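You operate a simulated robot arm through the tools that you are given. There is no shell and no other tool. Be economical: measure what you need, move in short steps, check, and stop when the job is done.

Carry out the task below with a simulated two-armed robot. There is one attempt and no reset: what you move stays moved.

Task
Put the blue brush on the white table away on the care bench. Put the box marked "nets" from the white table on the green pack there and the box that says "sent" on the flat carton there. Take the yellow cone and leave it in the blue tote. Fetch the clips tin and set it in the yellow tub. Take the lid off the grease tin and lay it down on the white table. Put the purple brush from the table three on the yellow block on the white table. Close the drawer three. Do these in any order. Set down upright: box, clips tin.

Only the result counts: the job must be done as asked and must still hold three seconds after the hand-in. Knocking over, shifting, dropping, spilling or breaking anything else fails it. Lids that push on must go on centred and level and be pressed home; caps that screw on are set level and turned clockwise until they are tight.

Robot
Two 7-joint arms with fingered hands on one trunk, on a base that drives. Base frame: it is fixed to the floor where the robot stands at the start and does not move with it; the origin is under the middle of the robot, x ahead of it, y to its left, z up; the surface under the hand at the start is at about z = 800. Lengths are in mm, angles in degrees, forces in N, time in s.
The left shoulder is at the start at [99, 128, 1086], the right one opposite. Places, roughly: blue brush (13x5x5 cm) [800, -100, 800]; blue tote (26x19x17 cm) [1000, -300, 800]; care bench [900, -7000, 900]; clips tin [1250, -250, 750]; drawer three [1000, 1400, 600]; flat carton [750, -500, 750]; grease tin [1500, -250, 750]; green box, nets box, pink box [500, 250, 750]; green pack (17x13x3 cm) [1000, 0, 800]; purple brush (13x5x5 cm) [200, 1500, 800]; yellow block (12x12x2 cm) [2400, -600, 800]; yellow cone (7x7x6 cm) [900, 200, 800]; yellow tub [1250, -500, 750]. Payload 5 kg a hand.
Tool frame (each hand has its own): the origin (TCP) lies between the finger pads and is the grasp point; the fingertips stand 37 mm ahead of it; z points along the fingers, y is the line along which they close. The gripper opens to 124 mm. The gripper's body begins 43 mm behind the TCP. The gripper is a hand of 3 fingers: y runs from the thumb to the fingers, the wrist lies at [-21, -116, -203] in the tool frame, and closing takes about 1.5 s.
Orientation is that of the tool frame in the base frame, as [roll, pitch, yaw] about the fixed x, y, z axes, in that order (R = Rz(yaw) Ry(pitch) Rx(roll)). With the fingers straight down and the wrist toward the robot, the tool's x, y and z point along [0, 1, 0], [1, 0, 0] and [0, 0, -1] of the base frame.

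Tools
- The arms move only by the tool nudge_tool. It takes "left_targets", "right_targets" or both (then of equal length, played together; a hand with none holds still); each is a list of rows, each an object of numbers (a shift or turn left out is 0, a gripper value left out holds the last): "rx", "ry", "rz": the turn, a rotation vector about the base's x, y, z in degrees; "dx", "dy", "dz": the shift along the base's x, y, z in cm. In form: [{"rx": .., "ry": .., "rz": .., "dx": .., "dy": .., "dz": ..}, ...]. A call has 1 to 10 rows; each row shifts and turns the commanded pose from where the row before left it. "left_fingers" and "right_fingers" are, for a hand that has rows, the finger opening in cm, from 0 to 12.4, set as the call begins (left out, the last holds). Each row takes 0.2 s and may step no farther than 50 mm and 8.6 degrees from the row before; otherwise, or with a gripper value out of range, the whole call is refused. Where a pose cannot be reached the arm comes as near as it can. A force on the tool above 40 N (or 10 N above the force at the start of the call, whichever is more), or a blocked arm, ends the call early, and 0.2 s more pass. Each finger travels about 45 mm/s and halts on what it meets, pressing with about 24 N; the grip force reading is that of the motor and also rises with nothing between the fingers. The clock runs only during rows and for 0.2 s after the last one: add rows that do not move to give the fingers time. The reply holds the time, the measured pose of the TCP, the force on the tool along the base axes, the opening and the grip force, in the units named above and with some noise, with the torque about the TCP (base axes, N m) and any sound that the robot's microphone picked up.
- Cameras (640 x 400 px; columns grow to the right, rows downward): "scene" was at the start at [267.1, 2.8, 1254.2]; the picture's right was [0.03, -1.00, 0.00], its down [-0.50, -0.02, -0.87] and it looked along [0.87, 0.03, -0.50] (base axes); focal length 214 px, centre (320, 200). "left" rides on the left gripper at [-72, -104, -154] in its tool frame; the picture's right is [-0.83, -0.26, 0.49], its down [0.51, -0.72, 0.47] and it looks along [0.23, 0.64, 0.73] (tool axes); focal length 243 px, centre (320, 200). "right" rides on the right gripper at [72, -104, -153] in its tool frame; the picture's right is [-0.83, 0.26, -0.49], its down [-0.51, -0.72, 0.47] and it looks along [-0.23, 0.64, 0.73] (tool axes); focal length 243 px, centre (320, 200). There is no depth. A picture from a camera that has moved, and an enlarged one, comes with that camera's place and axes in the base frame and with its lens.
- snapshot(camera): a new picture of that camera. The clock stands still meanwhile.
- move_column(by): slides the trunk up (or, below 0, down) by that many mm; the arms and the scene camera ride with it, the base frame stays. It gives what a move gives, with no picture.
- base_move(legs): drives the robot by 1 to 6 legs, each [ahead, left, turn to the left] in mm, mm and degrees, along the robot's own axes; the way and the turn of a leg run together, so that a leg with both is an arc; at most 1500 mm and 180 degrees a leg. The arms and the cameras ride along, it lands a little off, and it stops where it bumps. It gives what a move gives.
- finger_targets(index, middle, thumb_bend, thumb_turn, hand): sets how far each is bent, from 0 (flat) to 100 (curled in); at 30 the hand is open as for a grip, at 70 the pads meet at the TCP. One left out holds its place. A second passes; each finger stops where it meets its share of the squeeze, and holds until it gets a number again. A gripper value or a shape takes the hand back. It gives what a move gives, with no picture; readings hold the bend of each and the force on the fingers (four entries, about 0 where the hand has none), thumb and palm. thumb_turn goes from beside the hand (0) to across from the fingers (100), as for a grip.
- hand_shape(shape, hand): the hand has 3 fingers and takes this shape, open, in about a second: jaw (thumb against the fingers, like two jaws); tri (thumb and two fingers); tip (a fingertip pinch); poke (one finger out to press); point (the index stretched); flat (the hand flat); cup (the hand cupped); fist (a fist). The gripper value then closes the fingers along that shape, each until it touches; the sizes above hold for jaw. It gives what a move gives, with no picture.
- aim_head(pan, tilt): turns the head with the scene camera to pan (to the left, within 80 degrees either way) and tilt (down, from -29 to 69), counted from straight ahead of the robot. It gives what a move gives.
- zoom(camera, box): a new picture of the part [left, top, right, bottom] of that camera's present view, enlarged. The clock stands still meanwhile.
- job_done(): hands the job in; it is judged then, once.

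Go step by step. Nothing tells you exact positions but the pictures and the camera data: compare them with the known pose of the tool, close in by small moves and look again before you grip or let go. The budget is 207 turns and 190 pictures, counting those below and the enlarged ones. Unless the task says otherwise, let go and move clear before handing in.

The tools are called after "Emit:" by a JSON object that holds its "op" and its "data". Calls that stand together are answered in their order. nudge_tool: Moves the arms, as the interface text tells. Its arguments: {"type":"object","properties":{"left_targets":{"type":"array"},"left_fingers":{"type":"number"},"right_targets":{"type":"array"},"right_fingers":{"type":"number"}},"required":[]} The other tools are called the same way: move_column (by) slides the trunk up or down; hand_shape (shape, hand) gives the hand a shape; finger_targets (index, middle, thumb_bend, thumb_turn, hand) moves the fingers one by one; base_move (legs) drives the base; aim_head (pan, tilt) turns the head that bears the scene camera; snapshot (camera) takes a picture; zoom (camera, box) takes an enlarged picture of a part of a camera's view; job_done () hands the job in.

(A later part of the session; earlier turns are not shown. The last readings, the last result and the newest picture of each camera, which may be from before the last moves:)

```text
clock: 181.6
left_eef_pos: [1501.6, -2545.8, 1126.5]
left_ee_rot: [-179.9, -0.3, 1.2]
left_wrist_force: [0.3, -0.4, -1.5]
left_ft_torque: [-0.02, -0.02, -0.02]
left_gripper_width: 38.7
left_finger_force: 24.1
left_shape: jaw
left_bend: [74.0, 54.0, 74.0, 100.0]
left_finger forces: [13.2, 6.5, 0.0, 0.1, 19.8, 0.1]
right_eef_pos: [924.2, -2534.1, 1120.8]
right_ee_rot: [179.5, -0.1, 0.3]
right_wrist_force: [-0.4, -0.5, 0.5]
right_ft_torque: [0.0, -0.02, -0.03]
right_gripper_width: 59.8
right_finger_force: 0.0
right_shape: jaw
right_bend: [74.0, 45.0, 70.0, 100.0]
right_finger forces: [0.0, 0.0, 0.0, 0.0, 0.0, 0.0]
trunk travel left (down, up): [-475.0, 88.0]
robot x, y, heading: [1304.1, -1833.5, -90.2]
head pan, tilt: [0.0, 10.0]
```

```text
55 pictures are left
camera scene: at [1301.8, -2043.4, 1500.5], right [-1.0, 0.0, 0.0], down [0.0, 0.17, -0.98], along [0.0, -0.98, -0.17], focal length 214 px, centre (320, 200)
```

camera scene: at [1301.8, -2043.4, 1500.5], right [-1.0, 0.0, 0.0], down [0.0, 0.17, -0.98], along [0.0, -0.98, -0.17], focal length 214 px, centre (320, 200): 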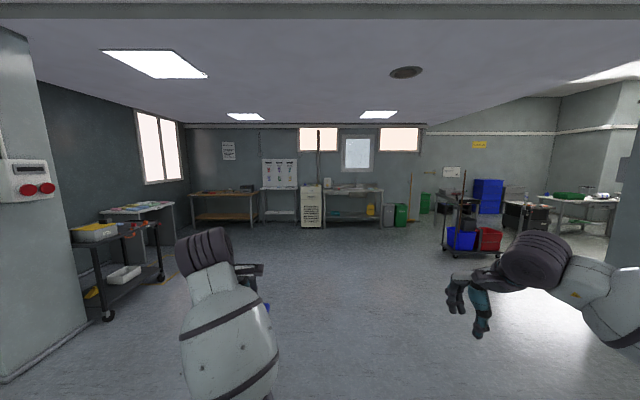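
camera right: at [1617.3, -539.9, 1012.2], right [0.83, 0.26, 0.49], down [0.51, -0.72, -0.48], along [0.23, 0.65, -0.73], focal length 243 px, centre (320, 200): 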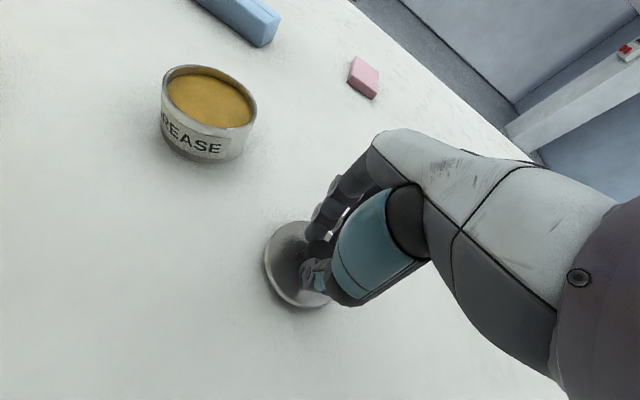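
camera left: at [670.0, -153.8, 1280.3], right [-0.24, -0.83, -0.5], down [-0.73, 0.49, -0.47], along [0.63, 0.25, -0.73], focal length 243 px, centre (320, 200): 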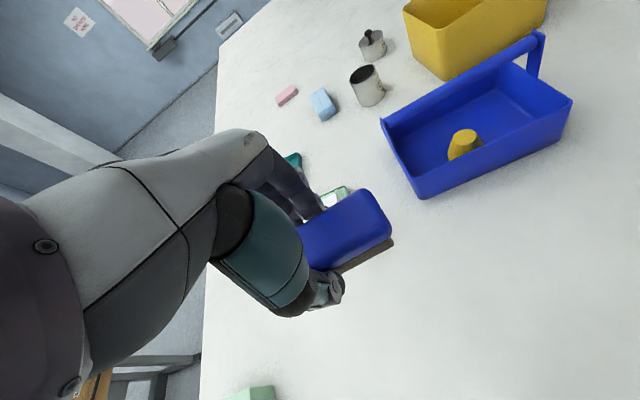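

Emit:
{"op": "zoom", "data": {"camera": "scene", "box": [180, 140, 440, 240]}}

Emit:
{"op": "base_move", "data": {"legs": [[1400, 0, 0], [1400, 0, 0], [600, 250, 0]]}}

Emit:
{"op": "snapshot", "data": {"camera": "scene"}}

```text
2.46 times, centred on (310, 190) of scene
camera zoom: at [1301.8, -2043.4, 1500.5], right [-1.0, 0.0, 0.0], down [0.0, 0.17, -0.98], along [0.0, -0.98, -0.17], focal length 528 px, centre (345, 225)
```

zoom: 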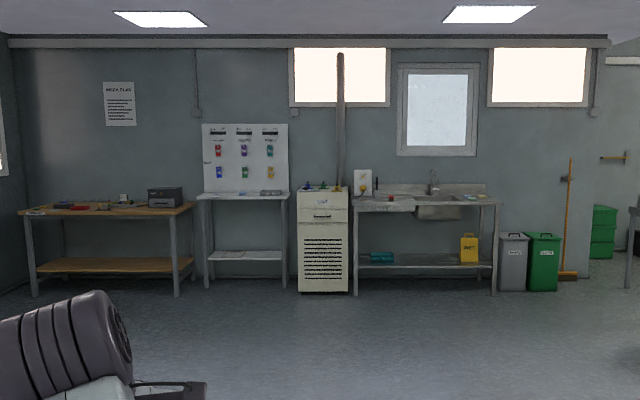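

```text
clock: 198.4
left_eef_pos: [1771.3, -5930.6, 1127.8]
left_ee_rot: [-179.8, -0.2, 1.6]
left_wrist_force: [-0.6, 0.2, -0.8]
left_ft_torque: [0.02, 0.03, -0.04]
left_gripper_width: 38.5
left_finger_force: 23.8
left_shape: jaw
left_bend: [74.0, 54.0, 74.0, 100.0]
left_finger forces: [13.6, 6.9, 0.0, 0.0, 19.8, 0.0]
right_eef_pos: [1195.2, -5923.9, 1121.9]
right_ee_rot: [179.5, -0.1, 0.9]
right_wrist_force: [0.5, -0.9, -0.2]
right_ft_torque: [-0.03, 0.01, 0.01]
right_gripper_width: 60.0
right_finger_force: 0.2
right_shape: jaw
right_bend: [74.0, 45.0, 70.0, 100.0]
right_finger forces: [0.1, 0.1, 0.0, 0.1, 0.0, 0.0]
trunk travel left (down, up): [-475.0, 88.0]
robot x, y, heading: [1568.2, -5224.9, -89.2]
head pan, tilt: [0.0, 10.0]
```

```text
53 pictures are left
camera scene: at [1567.2, -5429.8, 1500.8], right [-1.0, -0.01, 0.0], down [0.0, 0.17, -0.98], along [0.01, -0.98, -0.17], focal length 214 px, centre (320, 200)
```

scene: 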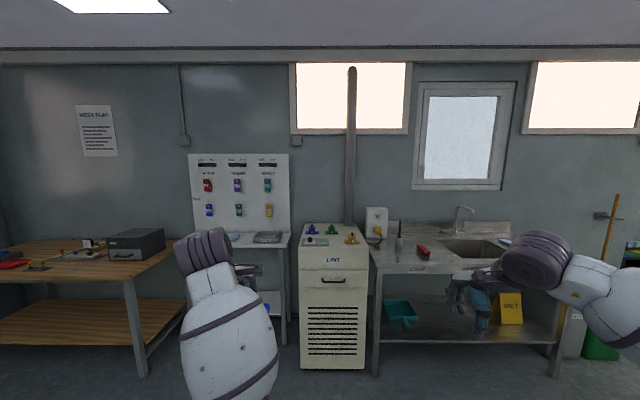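

Emit:
{"op": "zoom", "data": {"camera": "scene", "box": [350, 190, 550, 290]}}

```text
3.20 times, centred on (450, 240) of scene
camera zoom: at [1567.2, -5429.8, 1500.8], right [-1.0, -0.01, 0.0], down [0.0, 0.17, -0.98], along [0.01, -0.98, -0.17], focal length 686 px, centre (-96, 72)
```

zoom: 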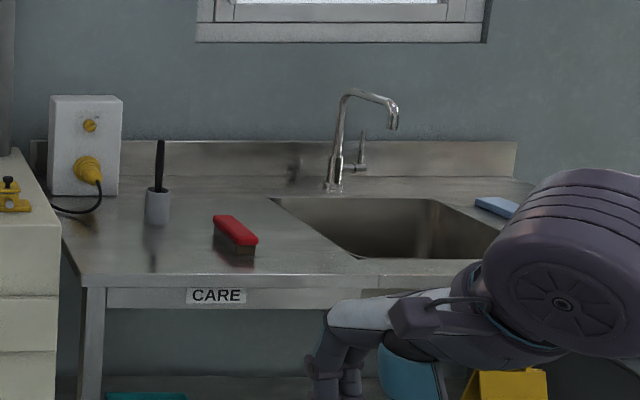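

The sink bench is labelled CARE. I'll set the blue brush at the free spot near (1090,-6740). Drive into position.

Emit:
{"op": "base_move", "data": {"legs": [[0, -674, -0.8], [790, 0, 0]]}}

Emit:
{"op": "aim_head", "data": {"pan": 10, "tilt": 40}}

Emit:
{"op": "snapshot", "data": {"camera": "scene"}}

Emit:
{"op": "snapshot", "data": {"camera": "left"}}

```text
clock: 208.6
left_eef_pos: [1090.4, -6732.5, 1127.9]
left_ee_rot: [-179.9, -0.3, 1.2]
left_wrist_force: [-0.2, -0.8, -0.4]
left_ft_torque: [-0.02, 0.02, -0.01]
left_gripper_width: 38.6
left_finger_force: 24.1
left_shape: jaw
left_bend: [74.0, 54.0, 74.0, 100.0]
left_finger forces: [13.7, 7.1, 0.0, 0.0, 19.5, 0.0]
right_eef_pos: [514.7, -6721.5, 1122.1]
right_ee_rot: [179.4, 0.0, 0.3]
right_wrist_force: [-0.5, 0.1, 0.3]
right_ft_torque: [-0.01, 0.01, 0.0]
right_gripper_width: 60.0
right_finger_force: 0.0
right_shape: jaw
right_bend: [74.0, 45.0, 70.0, 100.0]
right_finger forces: [0.0, 0.0, 0.0, 0.1, 0.0, 0.0]
trunk travel left (down, up): [-475.0, 88.0]
robot x, y, heading: [893.4, -6020.5, -89.7]
head pan, tilt: [0.0, 10.0]
```

```text
clock: 209.5
left_eef_pos: [1090.4, -6732.1, 1127.8]
left_ee_rot: [-180.0, -0.3, 1.2]
left_wrist_force: [-0.5, 0.2, -0.8]
left_ft_torque: [0.0, 0.03, 0.04]
left_gripper_width: 38.7
left_finger_force: 24.3
left_shape: jaw
left_bend: [74.0, 54.0, 74.0, 100.0]
left_finger forces: [13.7, 7.0, 0.0, 0.1, 19.6, 0.0]
right_eef_pos: [513.9, -6722.3, 1121.6]
right_ee_rot: [179.3, 0.0, 0.2]
right_wrist_force: [0.3, 0.1, 0.1]
right_ft_torque: [-0.01, -0.06, -0.01]
right_gripper_width: 59.8
right_finger_force: 0.1
right_shape: jaw
right_bend: [74.0, 45.0, 70.0, 100.0]
right_finger forces: [0.0, 0.0, 0.0, 0.0, 0.0, 0.0]
trunk travel left (down, up): [-475.0, 88.0]
robot x, y, heading: [891.4, -6022.4, -90.1]
head pan, tilt: [10.0, 40.0]
```

```text
51 pictures are left
camera scene: at [906.3, -6221.7, 1453.0], right [-0.99, -0.17, 0.0], down [-0.11, 0.63, -0.77], along [0.13, -0.76, -0.64], focal length 214 px, centre (320, 200)
```

scene: 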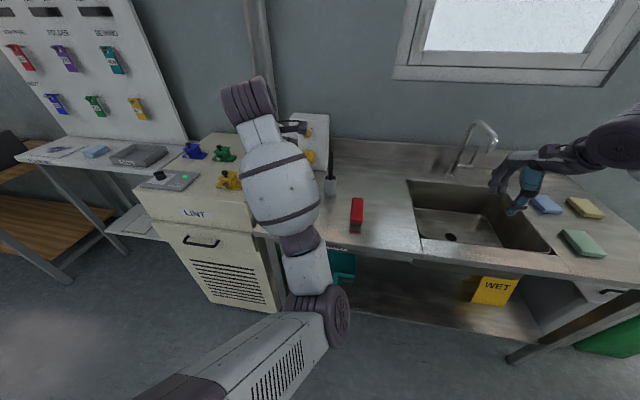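

```text
50 pictures are left
camera left: at [1015.2, -6630.9, 1279.0], right [-0.83, 0.25, -0.5], down [0.49, 0.73, -0.47], along [0.25, -0.64, -0.73], focal length 243 px, centre (320, 200)
```

left: 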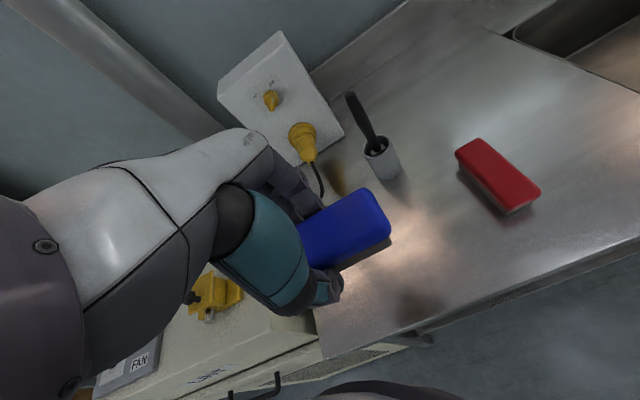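

The bench top is about z≈856 with front edge at y≈-6690. Target the clear spot (1085,-6800): move in and lower in stages.

Emit:
{"op": "nudge_tool", "data": {"left_targets": [{"dy": -3.4, "dx": -0.3}, {"dy": -3.4, "dx": -0.2}, {"dz": -4}, {"dz": -4}, {"dz": -4}, {"dz": -4}, {"dz": -3.5}]}}

Emit:
{"op": "snapshot", "data": {"camera": "left"}}

```text
clock: 211.1
left_eef_pos: [1087.2, -6800.1, 929.5]
left_ee_rot: [-179.9, -0.4, 1.1]
left_wrist_force: [0.6, 0.7, -0.4]
left_ft_torque: [0.02, 0.0, 0.0]
left_gripper_width: 38.9
left_finger_force: 24.1
left_shape: jaw
left_bend: [74.0, 54.0, 74.0, 100.0]
left_finger forces: [14.1, 7.4, 0.1, 0.1, 19.5, 0.0]
right_eef_pos: [515.1, -6720.7, 1122.5]
right_ee_rot: [179.4, 0.0, 0.3]
right_wrist_force: [0.3, 0.1, -0.2]
right_ft_torque: [-0.01, -0.01, -0.02]
right_gripper_width: 59.9
right_finger_force: 0.0
right_shape: jaw
right_bend: [74.0, 45.0, 70.0, 100.0]
right_finger forces: [0.1, 0.1, 0.0, 0.0, 0.0, 0.1]
trunk travel left (down, up): [-475.0, 88.0]
robot x, y, heading: [893.2, -6024.3, -90.1]
head pan, tilt: [10.0, 40.0]
```

```text
49 pictures are left
camera left: at [1011.2, -6698.4, 1083.3], right [-0.83, 0.25, -0.5], down [0.49, 0.73, -0.47], along [0.25, -0.64, -0.73], focal length 243 px, centre (320, 200)
```

left: 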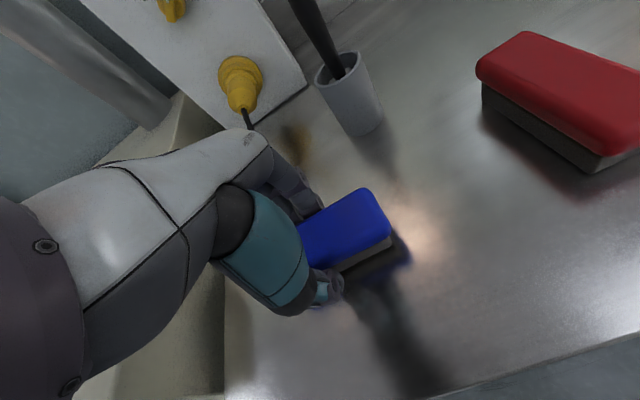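

Emit:
{"op": "nudge_tool", "data": {"left_targets": [{"dz": -0.8}, {"dz": -0.5}, {"dz": -0.4}, {"dz": -0.3}, {"dz": -0.3}, {"dz": -0.2}, {"dz": -0.2}, {"dz": -0.2}, {"dz": -0.2}]}}

```text
clock: 212.3
left_eef_pos: [1086.1, -6802.0, 918.1]
left_ee_rot: [179.0, -0.3, 1.3]
left_wrist_force: [0.4, 9.3, 24.9]
left_ft_torque: [0.31, 0.01, 0.02]
left_gripper_width: 39.2
left_finger_force: 23.8
left_shape: jaw
left_bend: [74.0, 55.0, 76.0, 100.0]
left_finger forces: [12.2, 5.4, 0.0, 0.0, 27.4, 0.1]
right_eef_pos: [515.3, -6719.5, 1124.0]
right_ee_rot: [179.4, -0.1, 0.4]
right_wrist_force: [-0.1, -0.5, 0.0]
right_ft_torque: [0.04, 0.04, 0.0]
right_gripper_width: 59.7
right_finger_force: 0.0
right_shape: jaw
right_bend: [74.0, 45.0, 70.0, 100.0]
right_finger forces: [0.0, 0.0, 0.0, 0.1, 0.1, 0.0]
trunk travel left (down, up): [-475.0, 88.0]
robot x, y, heading: [893.6, -6020.2, -90.4]
head pan, tilt: [10.0, 40.0]
stopped in row 5 (left hand): the force on the tool passed its limit at 43 N (the readings are from after the stop); the commanded pose is now the measured one
```

Emit:
{"op": "zoom", "data": {"camera": "left", "box": [230, 150, 470, 330]}}

```text
2.22 times, centred on (350, 240) of left
camera zoom: at [1010.2, -6696.8, 1069.0], right [-0.83, 0.24, -0.5], down [0.49, 0.72, -0.48], along [0.25, -0.65, -0.72], focal length 539 px, centre (253, 111)
```

zoom: 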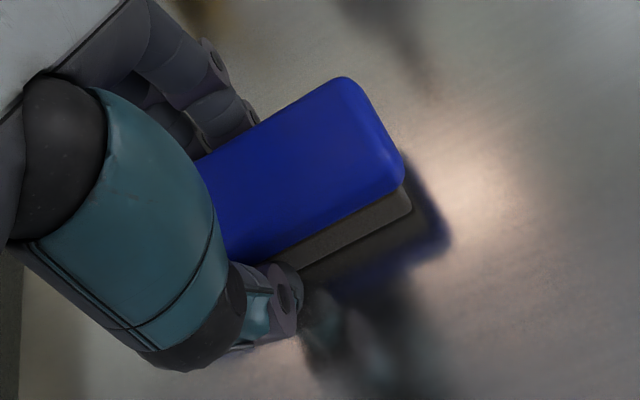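

The brush rests on the bench. Release and lift.

Emit:
{"op": "nudge_tool", "data": {"left_targets": [{"dz": 0.3}]}}

Emit:
{"op": "nudge_tool", "data": {"left_fingers": 8, "left_targets": [{}, {}, {}, {}, {}]}}

Emit:
{"op": "nudge_tool", "data": {"left_targets": [{"dz": 1}, {"dz": 3}, {"dz": 4}, {"dz": 4}, {"dz": 4}, {"dz": 4}]}}

Emit:
{"op": "snapshot", "data": {"camera": "left"}}

```text
clock: 212.7
left_eef_pos: [1085.7, -6800.6, 918.9]
left_ee_rot: [179.3, -0.3, 1.3]
left_wrist_force: [0.0, 3.3, 19.6]
left_ft_torque: [0.02, 0.01, 0.0]
left_gripper_width: 39.2
left_finger_force: 24.4
left_shape: jaw
left_bend: [74.0, 55.0, 76.0, 100.0]
left_finger forces: [13.9, 6.1, 0.0, 0.1, 23.3, 0.1]
right_eef_pos: [514.3, -6720.0, 1123.3]
right_ee_rot: [179.3, -0.1, 0.3]
right_wrist_force: [-0.2, 0.6, 0.1]
right_ft_torque: [0.01, -0.01, 0.01]
right_gripper_width: 59.9
right_finger_force: 0.1
right_shape: jaw
right_bend: [74.0, 45.0, 70.0, 100.0]
right_finger forces: [0.0, 0.1, 0.0, 0.1, 0.1, 0.0]
trunk travel left (down, up): [-475.0, 88.0]
robot x, y, heading: [889.4, -6022.1, -90.1]
head pan, tilt: [10.0, 40.0]
```

```text
clock: 213.9
left_eef_pos: [1085.7, -6801.6, 917.9]
left_ee_rot: [179.5, -0.3, 1.2]
left_wrist_force: [0.9, -7.7, 24.5]
left_ft_torque: [0.78, 0.15, 0.07]
left_gripper_width: 72.2
left_finger_force: 0.1
left_shape: jaw
left_bend: [73.0, 39.0, 69.0, 100.0]
left_finger forces: [0.0, 0.0, 0.0, 0.0, 24.4, 0.1]
right_eef_pos: [514.9, -6719.5, 1123.5]
right_ee_rot: [179.3, -0.1, 0.3]
right_wrist_force: [-0.4, 0.4, -0.6]
right_ft_torque: [-0.03, 0.0, 0.0]
right_gripper_width: 59.8
right_finger_force: 0.0
right_shape: jaw
right_bend: [74.0, 45.0, 70.0, 100.0]
right_finger forces: [0.0, 0.0, 0.0, 0.0, 0.0, 0.1]
trunk travel left (down, up): [-475.0, 88.0]
robot x, y, heading: [890.1, -6023.5, -90.0]
head pan, tilt: [10.0, 40.0]
```

```text
clock: 215.3
left_eef_pos: [1085.8, -6801.4, 1117.2]
left_ee_rot: [179.6, -0.3, 1.1]
left_wrist_force: [0.0, 1.0, 0.9]
left_ft_torque: [-0.02, 0.0, 0.0]
left_gripper_width: 79.9
left_finger_force: 0.1
left_shape: jaw
left_bend: [73.0, 39.0, 62.0, 100.0]
left_finger forces: [0.0, 0.0, 0.0, 0.0, 0.0, 0.0]
right_eef_pos: [514.1, -6721.5, 1122.5]
right_ee_rot: [179.4, -0.1, 0.3]
right_wrist_force: [-0.3, -1.3, 0.2]
right_ft_torque: [0.01, -0.01, -0.07]
right_gripper_width: 59.8
right_finger_force: 0.0
right_shape: jaw
right_bend: [74.0, 45.0, 70.0, 100.0]
right_finger forces: [0.0, 0.1, 0.0, 0.0, 0.0, 0.0]
trunk travel left (down, up): [-475.0, 88.0]
robot x, y, heading: [892.7, -6024.4, -89.9]
head pan, tilt: [10.0, 40.0]
```

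```text
47 pictures are left
camera left: at [1009.9, -6698.1, 1268.1], right [-0.83, 0.24, -0.5], down [0.49, 0.73, -0.47], along [0.25, -0.64, -0.73], focal length 243 px, centre (320, 200)
```

left: 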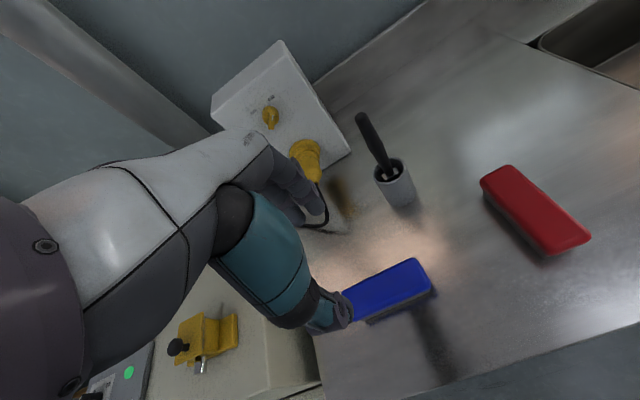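

Blue brush is on the care bench. Now I drive back toward table three on the left side of the white table.

Emit:
{"op": "base_move", "data": {"legs": [[-700, 0, 0], [0, 0, 180], [1200, 575, 0], [1200, 575, 0]]}}

Emit:
{"op": "base_move", "data": {"legs": [[1350, 0, 0], [1300, 0, 0], [500, 0, 0]]}}

Emit:
{"op": "aim_head", "data": {"pan": -25, "tilt": 20}}

Emit:
{"op": "snapshot", "data": {"camera": "scene"}}

```text
clock: 239.1
left_eef_pos: [-388.3, -2118.7, 1116.3]
left_ee_rot: [179.7, -0.3, -180.0]
left_wrist_force: [0.3, 0.3, 0.4]
left_ft_torque: [0.01, 0.01, 0.03]
left_gripper_width: 79.8
left_finger_force: 0.0
left_shape: jaw
left_bend: [73.0, 39.0, 62.0, 100.0]
left_finger forces: [0.0, 0.0, 0.0, 0.1, 0.1, 0.0]
right_eef_pos: [181.4, -2211.1, 1123.3]
right_ee_rot: [179.4, 0.0, 179.1]
right_wrist_force: [-0.1, 0.4, -0.4]
right_ft_torque: [-0.02, -0.03, -0.02]
right_gripper_width: 59.9
right_finger_force: 0.1
right_shape: jaw
right_bend: [74.0, 45.0, 70.0, 100.0]
right_finger forces: [0.0, 0.0, 0.0, 0.0, 0.0, 0.0]
trunk travel left (down, up): [-475.0, 88.0]
robot x, y, heading: [-211.2, -2903.7, 88.7]
head pan, tilt: [10.0, 40.0]
```

```text
clock: 254.4
left_eef_pos: [-320.5, 1014.4, 1116.5]
left_ee_rot: [179.7, -0.2, -179.9]
left_wrist_force: [0.4, 0.3, 0.0]
left_ft_torque: [-0.02, -0.01, -0.04]
left_gripper_width: 79.7
left_finger_force: 0.1
left_shape: jaw
left_bend: [73.0, 39.0, 62.0, 100.0]
left_finger forces: [0.1, 0.1, 0.0, 0.0, 0.1, 0.0]
right_eef_pos: [249.6, 924.1, 1122.0]
right_ee_rot: [179.4, 0.0, 179.2]
right_wrist_force: [0.7, -0.6, 0.5]
right_ft_torque: [0.03, 0.01, -0.05]
right_gripper_width: 59.7
right_finger_force: 0.0
right_shape: jaw
right_bend: [74.0, 45.0, 70.0, 100.0]
right_finger forces: [0.0, 0.1, 0.0, 0.1, 0.0, 0.0]
trunk travel left (down, up): [-475.0, 88.0]
robot x, y, heading: [-139.6, 230.6, 89.0]
head pan, tilt: [10.0, 40.0]
```

```text
clock: 255.4
left_eef_pos: [-319.1, 1014.0, 1116.4]
left_ee_rot: [179.6, -0.2, -179.9]
left_wrist_force: [-0.8, 0.3, 0.1]
left_ft_torque: [-0.01, 0.01, 0.01]
left_gripper_width: 79.8
left_finger_force: 0.0
left_shape: jaw
left_bend: [73.0, 39.0, 62.0, 100.0]
left_finger forces: [0.0, 0.1, 0.0, 0.1, 0.1, 0.0]
right_eef_pos: [250.0, 922.9, 1121.9]
right_ee_rot: [179.4, 0.0, 179.2]
right_wrist_force: [-0.4, 0.0, 0.2]
right_ft_torque: [-0.02, -0.01, 0.0]
right_gripper_width: 59.9
right_finger_force: 0.1
right_shape: jaw
right_bend: [74.0, 45.0, 70.0, 100.0]
right_finger forces: [0.0, 0.1, 0.0, 0.0, 0.0, 0.1]
trunk travel left (down, up): [-475.0, 88.0]
robot x, y, heading: [-144.9, 232.5, 88.8]
head pan, tilt: [-25.0, 20.0]
```

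```text
46 pictures are left
camera scene: at [-99.8, 430.0, 1484.4], right [0.9, -0.44, 0.0], down [-0.15, -0.31, -0.94], along [0.41, 0.84, -0.34], focal length 214 px, centre (320, 200)
```

scene: 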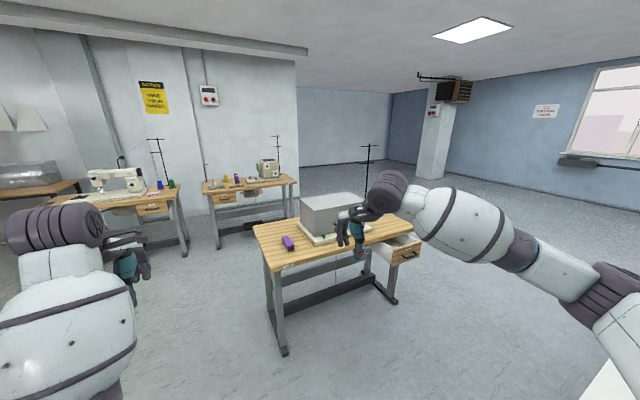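

Table three is ahead: purple brush ≈ (208,1490), drawer front ≈ (974,1297,650). I drive forward so the right hand comes over the brush.

Emit:
{"op": "base_move", "data": {"legs": [[545, 0, 1]]}}

Emit:
{"op": "aim_head", "data": {"pan": -20, "tilt": 45}}

Emit:
{"op": "snapshot", "data": {"camera": "scene"}}

Emit:
{"op": "snapshot", "data": {"camera": "right"}}

```text
clock: 258.6
left_eef_pos: [-323.0, 1554.9, 1116.8]
left_ee_rot: [179.5, -0.4, -179.1]
left_wrist_force: [-0.6, 0.1, 0.4]
left_ft_torque: [0.05, 0.01, 0.01]
left_gripper_width: 79.9
left_finger_force: 0.1
left_shape: jaw
left_bend: [73.0, 39.0, 62.0, 100.0]
left_finger forces: [0.1, 0.0, 0.0, 0.1, 0.0, 0.0]
right_eef_pos: [248.3, 1473.4, 1123.0]
right_ee_rot: [179.4, 0.0, -180.0]
right_wrist_force: [-0.1, -0.2, 0.8]
right_ft_torque: [0.0, 0.05, 0.01]
right_gripper_width: 59.7
right_finger_force: 0.0
right_shape: jaw
right_bend: [74.0, 45.0, 70.0, 100.0]
right_finger forces: [0.0, 0.1, 0.0, 0.0, 0.1, 0.0]
trunk travel left (down, up): [-475.0, 88.0]
robot x, y, heading: [-135.3, 779.5, 89.6]
head pan, tilt: [-25.0, 20.0]
```

```text
clock: 259.5
left_eef_pos: [-322.4, 1557.1, 1116.4]
left_ee_rot: [179.6, -0.4, -179.1]
left_wrist_force: [0.5, 0.3, -0.1]
left_ft_torque: [0.02, 0.02, 0.02]
left_gripper_width: 79.9
left_finger_force: 0.1
left_shape: jaw
left_bend: [73.0, 39.0, 62.0, 100.0]
left_finger forces: [0.1, 0.0, 0.1, 0.0, 0.0, 0.1]
right_eef_pos: [247.9, 1472.2, 1122.4]
right_ee_rot: [179.5, 0.0, -180.0]
right_wrist_force: [-0.3, -0.4, -0.3]
right_ft_torque: [-0.01, 0.01, 0.03]
right_gripper_width: 60.0
right_finger_force: 0.0
right_shape: jaw
right_bend: [74.0, 45.0, 70.0, 100.0]
right_finger forces: [0.0, 0.0, 0.0, 0.0, 0.0, 0.1]
trunk travel left (down, up): [-475.0, 88.0]
robot x, y, heading: [-132.4, 777.0, 89.8]
head pan, tilt: [-20.0, 45.0]
```

```text
45 pictures are left
camera scene: at [-106.3, 967.5, 1445.7], right [0.94, -0.35, 0.0], down [-0.25, -0.66, -0.71], along [0.25, 0.66, -0.71], focal length 214 px, centre (320, 200)
```

scene: 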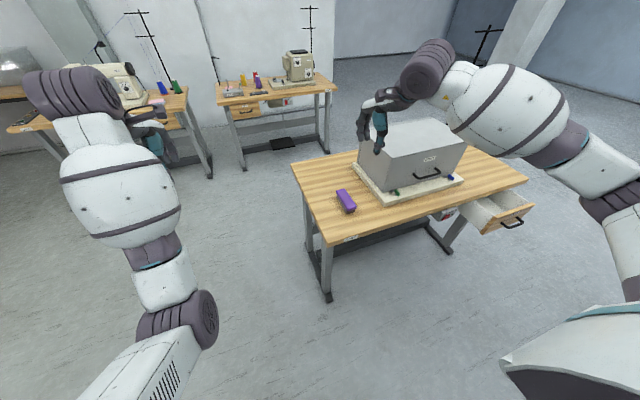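

```text
44 pictures are left
camera right: at [176.0, 1367.9, 1274.8], right [0.83, 0.26, 0.49], down [0.51, -0.72, -0.48], along [0.23, 0.65, -0.73], focal length 243 px, centre (320, 200)
```

right: 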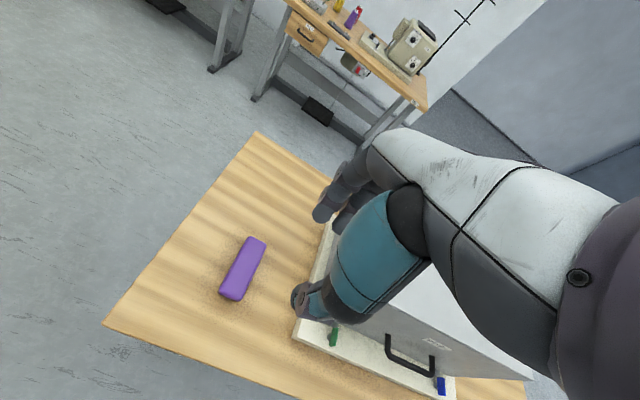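

The purple brush (top z≈780, ≈(232,1542)) lies about 20° off the y axis, so I'll approach facing roughly +x at heading 20°, using the left hand.

Emit:
{"op": "base_move", "data": {"legs": [[-80, 311, 0], [0, 0, -70], [141, 386, 0]]}}

Emit:
{"op": "aim_head", "data": {"pan": 15, "tilt": 45}}

Emit:
{"op": "snapshot", "data": {"camera": "left"}}

Emit:
{"op": "snapshot", "data": {"camera": "scene"}}

```text
clock: 269.4
left_eef_pos: [241.2, 1538.9, 1116.4]
left_ee_rot: [179.6, -0.3, 110.1]
left_wrist_force: [-0.4, 0.7, 0.7]
left_ft_torque: [-0.03, -0.01, 0.04]
left_gripper_width: 79.8
left_finger_force: 0.1
left_shape: jaw
left_bend: [73.0, 39.0, 62.0, 100.0]
left_finger forces: [0.0, 0.0, 0.0, 0.0, 0.0, 0.0]
right_eef_pos: [350.6, 973.8, 1122.5]
right_ee_rot: [179.4, -0.1, 109.2]
right_wrist_force: [-0.5, 0.1, -0.4]
right_ft_torque: [-0.01, 0.03, 0.02]
right_gripper_width: 60.0
right_finger_force: 0.0
right_shape: jaw
right_bend: [74.0, 45.0, 70.0, 100.0]
right_finger forces: [0.1, 0.0, 0.1, 0.0, 0.0, 0.0]
trunk travel left (down, up): [-475.0, 88.0]
robot x, y, heading: [-436.4, 1107.7, 18.9]
head pan, tilt: [-20.0, 45.0]
```

```text
clock: 270.4
left_eef_pos: [241.1, 1540.2, 1116.8]
left_ee_rot: [179.6, -0.3, 110.1]
left_wrist_force: [-0.5, -0.5, -0.4]
left_ft_torque: [-0.01, 0.07, -0.02]
left_gripper_width: 79.9
left_finger_force: 0.0
left_shape: jaw
left_bend: [73.0, 39.0, 62.0, 100.0]
left_finger forces: [0.0, 0.1, 0.0, 0.0, 0.0, 0.0]
right_eef_pos: [350.0, 974.1, 1121.7]
right_ee_rot: [179.4, 0.0, 109.1]
right_wrist_force: [0.4, 0.8, 0.2]
right_ft_torque: [-0.03, 0.0, 0.0]
right_gripper_width: 60.0
right_finger_force: 0.0
right_shape: jaw
right_bend: [74.0, 45.0, 70.0, 100.0]
right_finger forces: [0.1, 0.1, 0.0, 0.0, 0.0, 0.1]
trunk travel left (down, up): [-475.0, 88.0]
robot x, y, heading: [-436.2, 1106.2, 18.8]
head pan, tilt: [15.0, 45.0]
```

```text
43 pictures are left
camera left: at [166.6, 1435.0, 1267.7], right [0.04, -0.87, -0.5], down [-0.85, 0.23, -0.47], along [0.53, 0.44, -0.73], focal length 243 px, centre (320, 200)
```

left: 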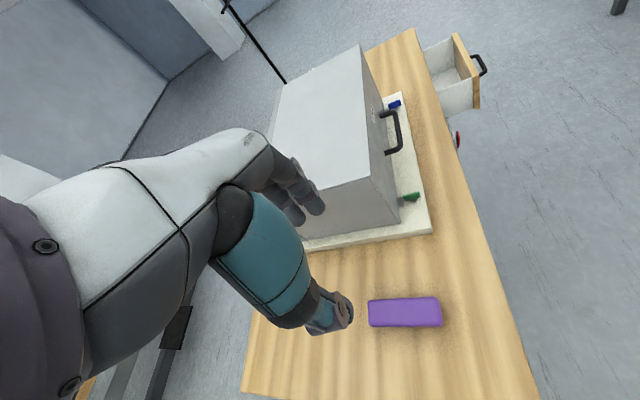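

```text
42 pictures are left
camera scene: at [-258.5, 1188.0, 1445.7], right [0.56, -0.83, 0.0], down [-0.59, -0.39, -0.71], along [0.59, 0.39, -0.71], focal length 214 px, centre (320, 200)
```

scene: 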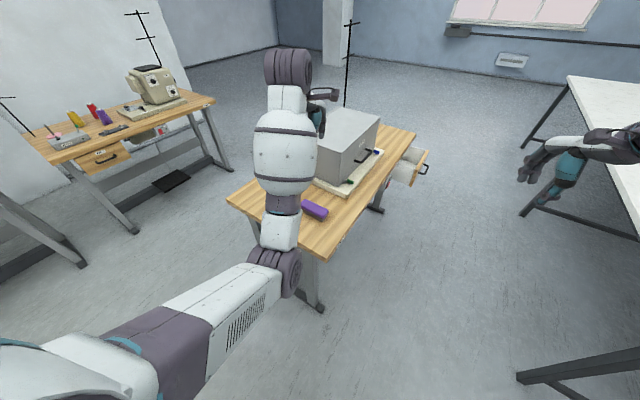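

The brush actually lies almost along y, centred ≈ (231,1538), top z≈795. I rotate the hand -17°, open and descend.

Emit:
{"op": "nudge_tool", "data": {"left_fingers": 11, "left_targets": [{"rz": -8.3, "dx": -0.5, "dy": -0.1}, {"rz": -8.3, "dx": -0.5, "dy": -0.1}, {"dz": -4.5}, {"dz": -4.5}, {"dz": -4.5}, {"dz": -4.5}, {"dz": -4}]}}

Emit:
{"op": "snapshot", "data": {"camera": "left"}}

```text
clock: 272.0
left_eef_pos: [230.1, 1538.6, 894.8]
left_ee_rot: [179.6, -0.3, 93.4]
left_wrist_force: [-0.9, 0.1, 0.4]
left_ft_torque: [0.0, 0.02, 0.01]
left_gripper_width: 109.8
left_finger_force: 0.1
left_shape: jaw
left_bend: [27.0, 32.0, 40.0, 98.0]
left_finger forces: [0.1, 0.0, 0.1, 0.1, 0.0, 0.1]
right_eef_pos: [350.4, 974.5, 1121.8]
right_ee_rot: [179.4, 0.0, 109.3]
right_wrist_force: [-0.7, -0.5, 0.7]
right_ft_torque: [-0.01, 0.03, -0.01]
right_gripper_width: 59.9
right_finger_force: 0.0
right_shape: jaw
right_bend: [74.0, 45.0, 70.0, 100.0]
right_finger forces: [0.1, 0.0, 0.1, 0.0, 0.1, 0.0]
trunk travel left (down, up): [-475.0, 88.0]
robot x, y, heading: [-433.1, 1107.9, 18.6]
head pan, tilt: [15.0, 45.0]
```

```text
41 pictures are left
camera left: at [128.6, 1459.2, 1047.1], right [-0.21, -0.84, -0.5], down [-0.75, 0.46, -0.47], along [0.63, 0.27, -0.73], focal length 243 px, centre (320, 200)
```

left: 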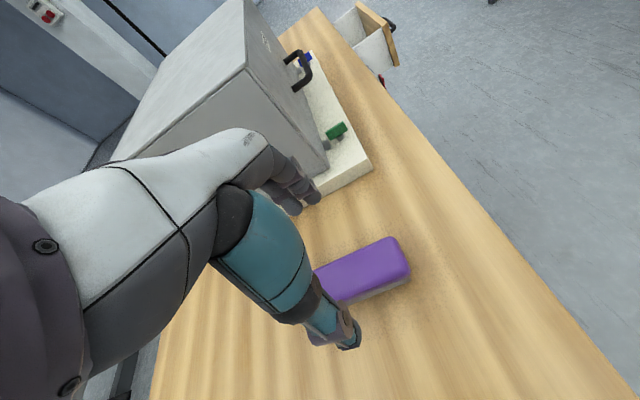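

Emit:
{"op": "nudge_tool", "data": {"left_targets": [{"dx": -0.3, "dy": 0.7, "dz": -3}, {"dz": -3}, {"dz": -2.5}, {"dz": -1}]}}

Emit:
{"op": "snapshot", "data": {"camera": "left"}}

```text
clock: 273.0
left_eef_pos: [226.8, 1545.5, 801.3]
left_ee_rot: [179.6, -0.3, 93.5]
left_wrist_force: [0.6, 0.6, 0.8]
left_ft_torque: [-0.01, 0.02, 0.0]
left_gripper_width: 109.6
left_finger_force: 0.0
left_shape: jaw
left_bend: [27.0, 32.0, 40.0, 98.0]
left_finger forces: [0.0, 0.2, 0.0, 0.0, 0.1, 0.1]
right_eef_pos: [350.1, 975.0, 1122.4]
right_ee_rot: [179.3, -0.1, 109.2]
right_wrist_force: [-0.1, 0.5, -0.3]
right_ft_torque: [-0.05, -0.02, 0.0]
right_gripper_width: 59.8
right_finger_force: 0.1
right_shape: jaw
right_bend: [74.0, 45.0, 70.0, 100.0]
right_finger forces: [0.0, 0.1, 0.0, 0.0, 0.0, 0.0]
trunk travel left (down, up): [-475.0, 88.0]
robot x, y, heading: [-433.5, 1107.9, 18.7]
head pan, tilt: [15.0, 45.0]
```

```text
40 pictures are left
camera left: at [126.0, 1465.9, 952.1], right [-0.21, -0.84, -0.5], down [-0.75, 0.46, -0.47], along [0.63, 0.27, -0.73], focal length 243 px, centre (320, 200)
```

left: 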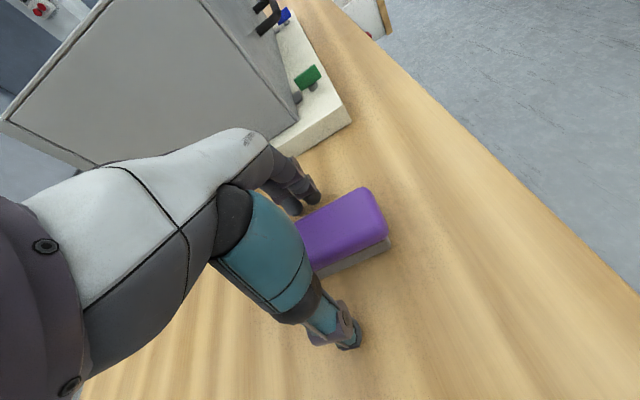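

View matches the earlier brush grasp. Grip and lift.

Emit:
{"op": "nudge_tool", "data": {"left_fingers": 1, "left_targets": [{"dz": -0.3}, {}, {}, {}, {}, {}, {}, {}, {}]}}

Emit:
{"op": "nudge_tool", "data": {"left_targets": [{"dz": 1}, {"dz": 3}, {"dz": 4}, {"dz": 5}, {"dz": 5}, {"dz": 5}, {"dz": 5}, {"dz": 4}]}}

Emit:
{"op": "snapshot", "data": {"camera": "left"}}

```text
clock: 275.0
left_eef_pos: [225.8, 1546.7, 800.0]
left_ee_rot: [179.4, -0.3, 93.5]
left_wrist_force: [0.3, 1.7, 14.9]
left_ft_torque: [-0.04, -0.23, 0.15]
left_gripper_width: 38.1
left_finger_force: 24.0
left_shape: jaw
left_bend: [71.0, 53.0, 72.0, 100.0]
left_finger forces: [23.4, 0.0, 0.0, 0.1, 23.0, 0.1]
right_eef_pos: [349.0, 973.4, 1123.5]
right_ee_rot: [179.2, -0.1, 109.2]
right_wrist_force: [0.4, 0.6, -0.8]
right_ft_torque: [0.0, 0.0, 0.05]
right_gripper_width: 59.8
right_finger_force: 0.1
right_shape: jaw
right_bend: [74.0, 45.0, 70.0, 100.0]
right_finger forces: [0.1, 0.0, 0.0, 0.1, 0.1, 0.0]
trunk travel left (down, up): [-475.0, 88.0]
robot x, y, heading: [-435.3, 1108.4, 18.8]
head pan, tilt: [15.0, 45.0]
```

```text
clock: 276.8
left_eef_pos: [226.5, 1544.6, 1119.0]
left_ee_rot: [179.6, -0.2, 93.4]
left_wrist_force: [-0.6, -0.7, -0.7]
left_ft_torque: [-0.01, 0.0, -0.02]
left_gripper_width: 36.6
left_finger_force: 23.7
left_shape: jaw
left_bend: [61.0, 53.0, 72.0, 100.0]
left_finger forces: [20.9, 1.0, 0.0, 0.1, 21.6, 0.0]
right_eef_pos: [349.1, 973.7, 1123.0]
right_ee_rot: [179.5, 0.0, 109.2]
right_wrist_force: [-0.5, -0.3, -0.3]
right_ft_torque: [0.01, -0.02, 0.02]
right_gripper_width: 59.8
right_finger_force: 0.0
right_shape: jaw
right_bend: [74.0, 45.0, 70.0, 100.0]
right_finger forces: [0.1, 0.0, 0.0, 0.0, 0.1, 0.1]
trunk travel left (down, up): [-475.0, 88.0]
robot x, y, heading: [-433.4, 1105.0, 18.9]
head pan, tilt: [15.0, 45.0]
```

```text
39 pictures are left
camera left: at [126.7, 1465.4, 1270.9], right [-0.21, -0.84, -0.5], down [-0.75, 0.47, -0.47], along [0.63, 0.27, -0.73], focal length 243 px, centre (320, 200)
```

left: 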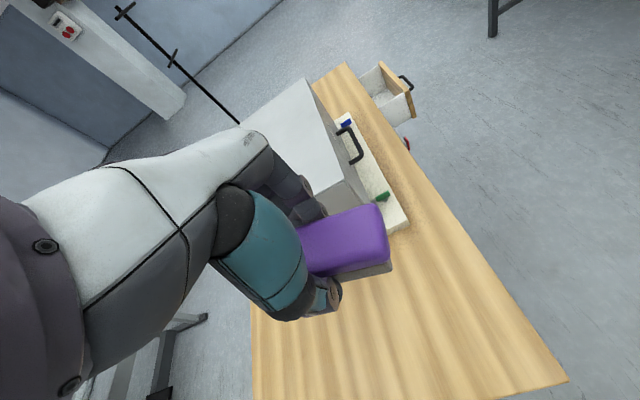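

Purple brush is held. Now the drawer: I go round into the corridor facing table three and look at the drawer.

Emit:
{"op": "base_move", "data": {"legs": [[-150, -380, 0], [0, 0, 71], [0, -1060, 0]]}}

Emit:
{"op": "aim_head", "data": {"pan": -25, "tilt": 40}}

Emit:
{"op": "snapshot", "data": {"camera": "scene"}}

```text
clock: 292.9
left_eef_pos: [414.2, 1454.0, 1119.7]
left_ee_rot: [179.5, -0.4, 163.7]
left_wrist_force: [-0.3, -0.6, -0.9]
left_ft_torque: [0.02, -0.02, 0.01]
left_gripper_width: 36.5
left_finger_force: 23.5
left_shape: jaw
left_bend: [62.0, 53.0, 72.0, 100.0]
left_finger forces: [20.4, 0.9, 0.1, 0.0, 21.3, 0.0]
right_eef_pos: [995.0, 1376.1, 1121.0]
right_ee_rot: [179.3, 0.0, 179.4]
right_wrist_force: [0.0, 0.1, 0.6]
right_ft_torque: [0.01, -0.01, 0.0]
right_gripper_width: 59.8
right_finger_force: 0.1
right_shape: jaw
right_bend: [74.0, 45.0, 70.0, 100.0]
right_finger forces: [0.0, 0.0, 0.0, 0.1, 0.1, 0.1]
trunk travel left (down, up): [-475.0, 88.0]
robot x, y, heading: [604.9, 679.8, 89.1]
head pan, tilt: [15.0, 45.0]
```

```text
clock: 294.0
left_eef_pos: [414.4, 1455.4, 1119.1]
left_ee_rot: [179.6, -0.3, 163.7]
left_wrist_force: [-0.6, 0.9, -1.7]
left_ft_torque: [0.0, -0.02, 0.02]
left_gripper_width: 36.3
left_finger_force: 23.3
left_shape: jaw
left_bend: [62.0, 53.0, 72.0, 100.0]
left_finger forces: [20.5, 0.9, 0.0, 0.1, 21.2, 0.0]
right_eef_pos: [994.5, 1375.7, 1122.1]
right_ee_rot: [179.4, 0.0, 179.5]
right_wrist_force: [0.7, 0.0, 0.5]
right_ft_torque: [-0.04, 0.03, -0.01]
right_gripper_width: 59.8
right_finger_force: 0.1
right_shape: jaw
right_bend: [74.0, 45.0, 70.0, 100.0]
right_finger forces: [0.0, 0.0, 0.0, 0.0, 0.0, 0.0]
trunk travel left (down, up): [-475.0, 88.0]
robot x, y, heading: [604.5, 681.3, 88.8]
head pan, tilt: [-25.0, 40.0]
```

```text
38 pictures are left
camera scene: at [643.0, 873.9, 1452.9], right [0.9, -0.44, 0.0], down [-0.28, -0.58, -0.77], along [0.34, 0.69, -0.64], focal length 214 px, centre (320, 200)
```

scene: 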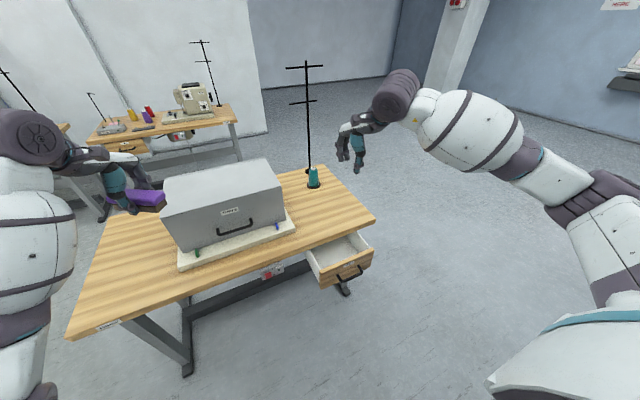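

Drawer front spans x 838–1094 at y≈1272, open ~110 mm. I'll stand diagonally left of it for reach: raise the brush hand, reposition the base at heading 54°.

Emit:
{"op": "nudge_tool", "data": {"left_targets": [{"dz": 4, "dy": -2}, {"dz": 4, "dy": -2}, {"dz": 4, "dy": -2}, {"dz": 4, "dy": -2}]}}

Emit:
{"op": "base_move", "data": {"legs": [[50, 375, 0], [0, 0, -35]]}}

Emit:
{"op": "nudge_tool", "data": {"left_targets": [{"dx": -4, "dy": 1}, {"dx": -4, "dy": 1}, {"dx": -4, "dy": 1}, {"dx": -4, "dy": 0}, {"dx": -4, "dy": 0}]}}

Emit:
{"op": "snapshot", "data": {"camera": "scene"}}

```text
clock: 295.0
left_eef_pos: [415.3, 1371.3, 1279.2]
left_ee_rot: [179.5, -0.3, 163.7]
left_wrist_force: [0.0, -0.5, -1.1]
left_ft_torque: [0.04, 0.01, -0.02]
left_gripper_width: 36.4
left_finger_force: 24.6
left_shape: jaw
left_bend: [62.0, 53.0, 72.0, 100.0]
left_finger forces: [20.5, 1.0, 0.1, 0.1, 21.3, 0.0]
right_eef_pos: [994.1, 1374.6, 1123.6]
right_ee_rot: [179.2, 0.1, 179.4]
right_wrist_force: [-0.2, 0.0, 0.6]
right_ft_torque: [0.06, -0.01, 0.0]
right_gripper_width: 59.7
right_finger_force: 0.1
right_shape: jaw
right_bend: [74.0, 45.0, 70.0, 100.0]
right_finger forces: [0.0, 0.0, 0.1, 0.1, 0.1, 0.0]
trunk travel left (down, up): [-475.0, 88.0]
robot x, y, heading: [605.7, 682.4, 88.8]
head pan, tilt: [-25.0, 40.0]
```

```text
clock: 300.5
left_eef_pos: [469.7, 1415.0, 1277.4]
left_ee_rot: [179.6, -0.2, 128.7]
left_wrist_force: [-0.4, -0.5, -0.9]
left_ft_torque: [-0.02, -0.01, -0.04]
left_gripper_width: 36.2
left_finger_force: 23.6
left_shape: jaw
left_bend: [62.0, 53.0, 73.0, 100.0]
left_finger forces: [20.3, 0.9, 0.0, 0.0, 21.2, 0.1]
right_eef_pos: [946.6, 1083.6, 1123.1]
right_ee_rot: [179.5, 0.0, 144.5]
right_wrist_force: [0.7, 0.2, 0.7]
right_ft_torque: [-0.03, 0.02, -0.02]
right_gripper_width: 59.9
right_finger_force: 0.1
right_shape: jaw
right_bend: [74.0, 45.0, 70.0, 100.0]
right_finger forces: [0.0, 0.0, 0.0, 0.0, 0.0, 0.0]
trunk travel left (down, up): [-475.0, 88.0]
robot x, y, heading: [233.6, 738.5, 54.0]
head pan, tilt: [-25.0, 40.0]
```

```text
clock: 301.7
left_eef_pos: [267.6, 1444.0, 1277.4]
left_ee_rot: [179.5, -0.4, 128.7]
left_wrist_force: [-0.6, -0.7, -0.8]
left_ft_torque: [0.01, -0.02, 0.0]
left_gripper_width: 36.4
left_finger_force: 23.9
left_shape: jaw
left_bend: [62.0, 53.0, 73.0, 100.0]
left_finger forces: [20.5, 0.9, 0.0, 0.0, 21.4, 0.1]
right_eef_pos: [944.4, 1081.9, 1125.8]
right_ee_rot: [179.3, 0.1, 144.4]
right_wrist_force: [-0.3, -0.9, 0.5]
right_ft_torque: [-0.03, -0.06, -0.02]
right_gripper_width: 59.8
right_finger_force: 0.0
right_shape: jaw
right_bend: [74.0, 45.0, 70.0, 100.0]
right_finger forces: [0.0, 0.0, 0.0, 0.1, 0.1, 0.0]
trunk travel left (down, up): [-475.0, 88.0]
robot x, y, heading: [226.2, 736.8, 54.0]
head pan, tilt: [-25.0, 40.0]
```

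```text
37 pictures are left
camera scene: at [367.4, 872.3, 1453.4], right [0.48, -0.87, 0.0], down [-0.56, -0.31, -0.77], along [0.67, 0.37, -0.64], focal length 214 px, centre (320, 200)
```

scene: 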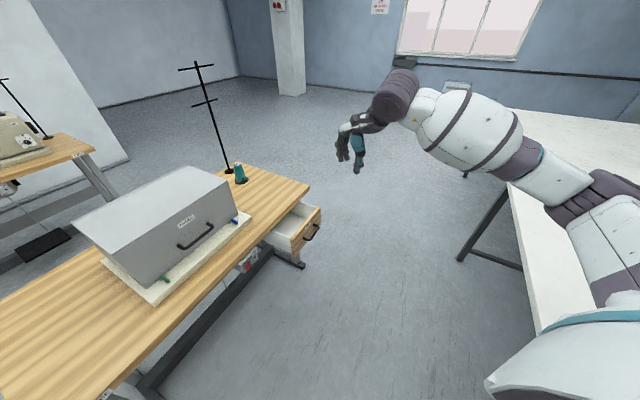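

Lower the trunk, orient the right hand square to the drawer and bring it down in front of it.

Emit:
{"op": "move_column", "data": {"by": -200}}

Emit:
{"op": "nudge_tool", "data": {"right_fingers": 0, "right_targets": [{"rz": 7.2, "dx": 0.4, "dy": 1.4}, {"rz": 7.2, "dx": 0.4, "dy": 1.4}, {"rz": 7.2, "dx": 0.4, "dy": 1.4}, {"rz": 7.2, "dx": 0.4, "dy": 1.4}, {"rz": 7.2, "dx": 0.4, "dy": 1.4}, {"rx": 7.5, "dz": -3}, {"rx": 7.5, "dz": -3}, {"rx": 7.5, "dz": -3}, {"rx": 7.5, "dz": -3}]}}

Emit:
{"op": "snapshot", "data": {"camera": "scene"}}

```text
clock: 303.9
left_eef_pos: [270.5, 1443.0, 1078.7]
left_ee_rot: [179.6, -0.4, 128.7]
left_wrist_force: [-0.1, 0.9, -0.7]
left_ft_torque: [0.0, -0.04, 0.04]
left_gripper_width: 36.3
left_finger_force: 24.5
left_shape: jaw
left_bend: [62.0, 53.0, 73.0, 100.0]
left_finger forces: [20.5, 1.0, 0.0, 0.0, 21.4, 0.0]
right_eef_pos: [946.2, 1084.1, 922.2]
right_ee_rot: [179.4, 0.1, 144.5]
right_wrist_force: [-0.2, 0.2, -0.4]
right_ft_torque: [0.01, -0.02, -0.04]
right_gripper_width: 59.8
right_finger_force: 0.0
right_shape: jaw
right_bend: [74.0, 45.0, 70.0, 100.0]
right_finger forces: [0.0, 0.0, 0.0, 0.1, 0.0, 0.1]
trunk travel left (down, up): [-275.0, 288.0]
robot x, y, heading: [229.8, 735.9, 53.8]
head pan, tilt: [-25.0, 40.0]
```

```text
clock: 305.9
left_eef_pos: [272.0, 1444.0, 1078.1]
left_ee_rot: [179.5, -0.2, 128.8]
left_wrist_force: [0.1, 0.3, -1.3]
left_ft_torque: [0.01, 0.02, 0.05]
left_gripper_width: 36.2
left_finger_force: 24.5
left_shape: jaw
left_bend: [62.0, 53.0, 73.0, 100.0]
left_finger forces: [20.5, 1.1, 0.1, 0.1, 21.3, 0.0]
right_eef_pos: [945.7, 1154.5, 807.9]
right_ee_rot: [149.5, -2.6, 173.7]
right_wrist_force: [0.2, 0.0, 0.8]
right_ft_torque: [-0.03, 0.0, -0.02]
right_gripper_width: 0.1
right_finger_force: 24.0
right_shape: jaw
right_bend: [70.0, 70.0, 56.0, 100.0]
right_finger forces: [0.1, 0.0, 0.0, 0.0, 0.1, 0.1]
right hand out of reach, approached as far as the arm can: row 4, 5
trunk travel left (down, up): [-275.0, 288.0]
robot x, y, heading: [228.5, 738.6, 54.1]
head pan, tilt: [-25.0, 40.0]
```

```text
36 pictures are left
camera scene: at [408.0, 923.2, 1238.9], right [0.49, -0.87, 0.0], down [-0.56, -0.31, -0.77], along [0.67, 0.37, -0.64], focal length 214 px, centre (320, 200)
```

scene: 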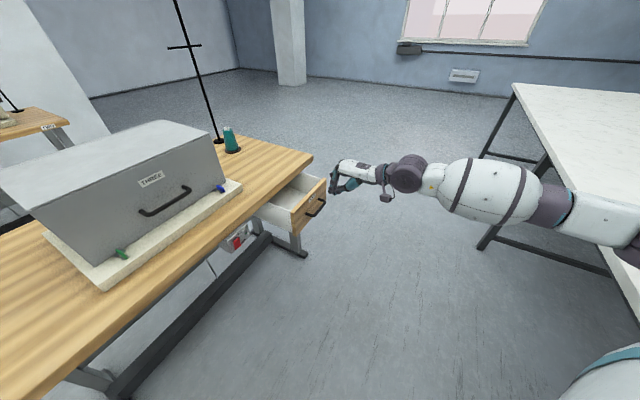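

Lower the hand to the drawer front's height, then push gently in +y.

Emit:
{"op": "nudge_tool", "data": {"right_targets": [{"dx": 0.3, "dz": -4.5}, {"dx": 0.3, "dz": -4.5}, {"dx": 0.3, "dz": -4.5}, {}]}}

Emit:
{"op": "zoom", "data": {"camera": "scene", "box": [230, 130, 430, 270]}}

```text
clock: 306.9
left_eef_pos: [270.6, 1443.8, 1077.7]
left_ee_rot: [179.6, -0.3, 128.8]
left_wrist_force: [-0.1, 0.1, -0.6]
left_ft_torque: [0.0, -0.03, 0.0]
left_gripper_width: 36.4
left_finger_force: 24.1
left_shape: jaw
left_bend: [62.0, 53.0, 73.0, 100.0]
left_finger forces: [20.5, 1.0, 0.1, 0.0, 21.3, 0.0]
right_eef_pos: [953.3, 1153.8, 672.4]
right_ee_rot: [149.5, -2.6, 173.7]
right_wrist_force: [0.7, -0.2, 0.3]
right_ft_torque: [0.01, 0.01, 0.01]
right_gripper_width: 0.1
right_finger_force: 24.1
right_shape: jaw
right_bend: [70.0, 70.0, 56.0, 100.0]
right_finger forces: [0.0, 0.0, 0.1, 0.1, 0.0, 0.0]
trunk travel left (down, up): [-275.0, 288.0]
robot x, y, heading: [229.2, 738.6, 53.8]
head pan, tilt: [-25.0, 40.0]
```

```text
2.86 times, centred on (330, 200) of scene
camera zoom: at [406.8, 923.1, 1239.1], right [0.49, -0.87, 0.0], down [-0.56, -0.31, -0.77], along [0.67, 0.37, -0.64], focal length 613 px, centre (291, 200)
```

zoom: 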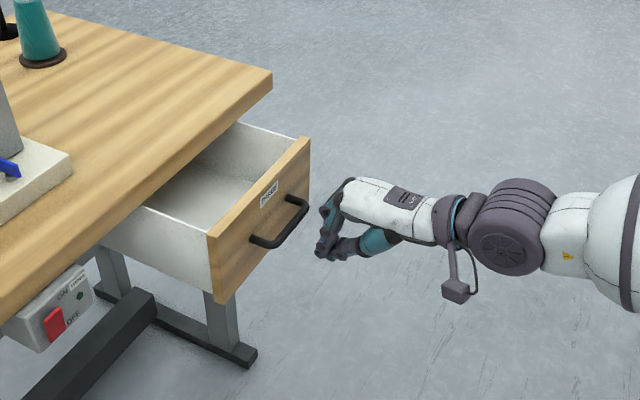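

The hand is squarely in front of the handle at the right height. Push forward.

Emit:
{"op": "nudge_tool", "data": {"right_targets": [{"dy": 1.5}, {"dy": 1.5}, {"dy": 1.5}, {"dy": 1.2}, {"dy": 1.2}, {"dy": 1.2}, {"dy": 1.2}, {"dy": 1.2}, {"dy": 1.2}, {"dy": 1.2}]}}

Emit:
{"op": "zoom", "data": {"camera": "scene", "box": [230, 130, 430, 270]}}

```text
clock: 309.1
left_eef_pos: [271.3, 1444.8, 1078.0]
left_ee_rot: [179.6, -0.1, 128.7]
left_wrist_force: [-0.4, -0.8, -1.2]
left_ft_torque: [-0.02, 0.02, 0.01]
left_gripper_width: 36.1
left_finger_force: 23.7
left_shape: jaw
left_bend: [62.0, 53.0, 73.0, 100.0]
left_finger forces: [20.5, 1.1, 0.1, 0.0, 21.4, 0.1]
right_eef_pos: [952.7, 1284.5, 672.4]
right_ee_rot: [149.6, -2.6, 173.6]
right_wrist_force: [-0.1, -1.3, 0.3]
right_ft_torque: [-0.01, 0.0, -0.03]
right_gripper_width: 0.2
right_finger_force: 22.9
right_shape: jaw
right_bend: [70.0, 70.0, 56.0, 100.0]
right_finger forces: [0.0, 1.2, 0.0, 0.0, 0.0, 0.0]
trunk travel left (down, up): [-275.0, 288.0]
robot x, y, heading: [230.4, 737.9, 54.1]
head pan, tilt: [-25.0, 40.0]
```

```text
2.86 times, centred on (330, 200) of scene
camera zoom: at [407.2, 923.8, 1238.9], right [0.49, -0.87, 0.0], down [-0.56, -0.31, -0.77], along [0.67, 0.37, -0.64], focal length 613 px, centre (291, 200)
```

zoom: 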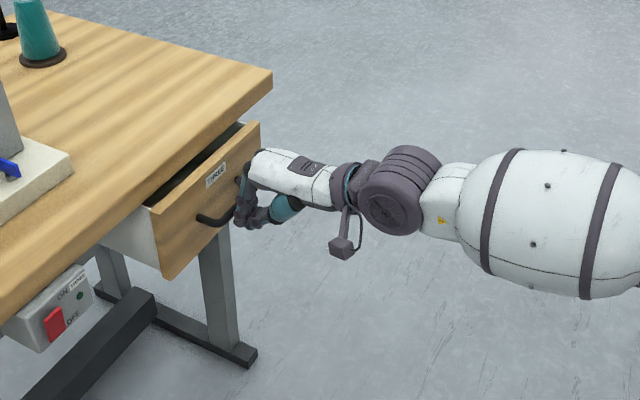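

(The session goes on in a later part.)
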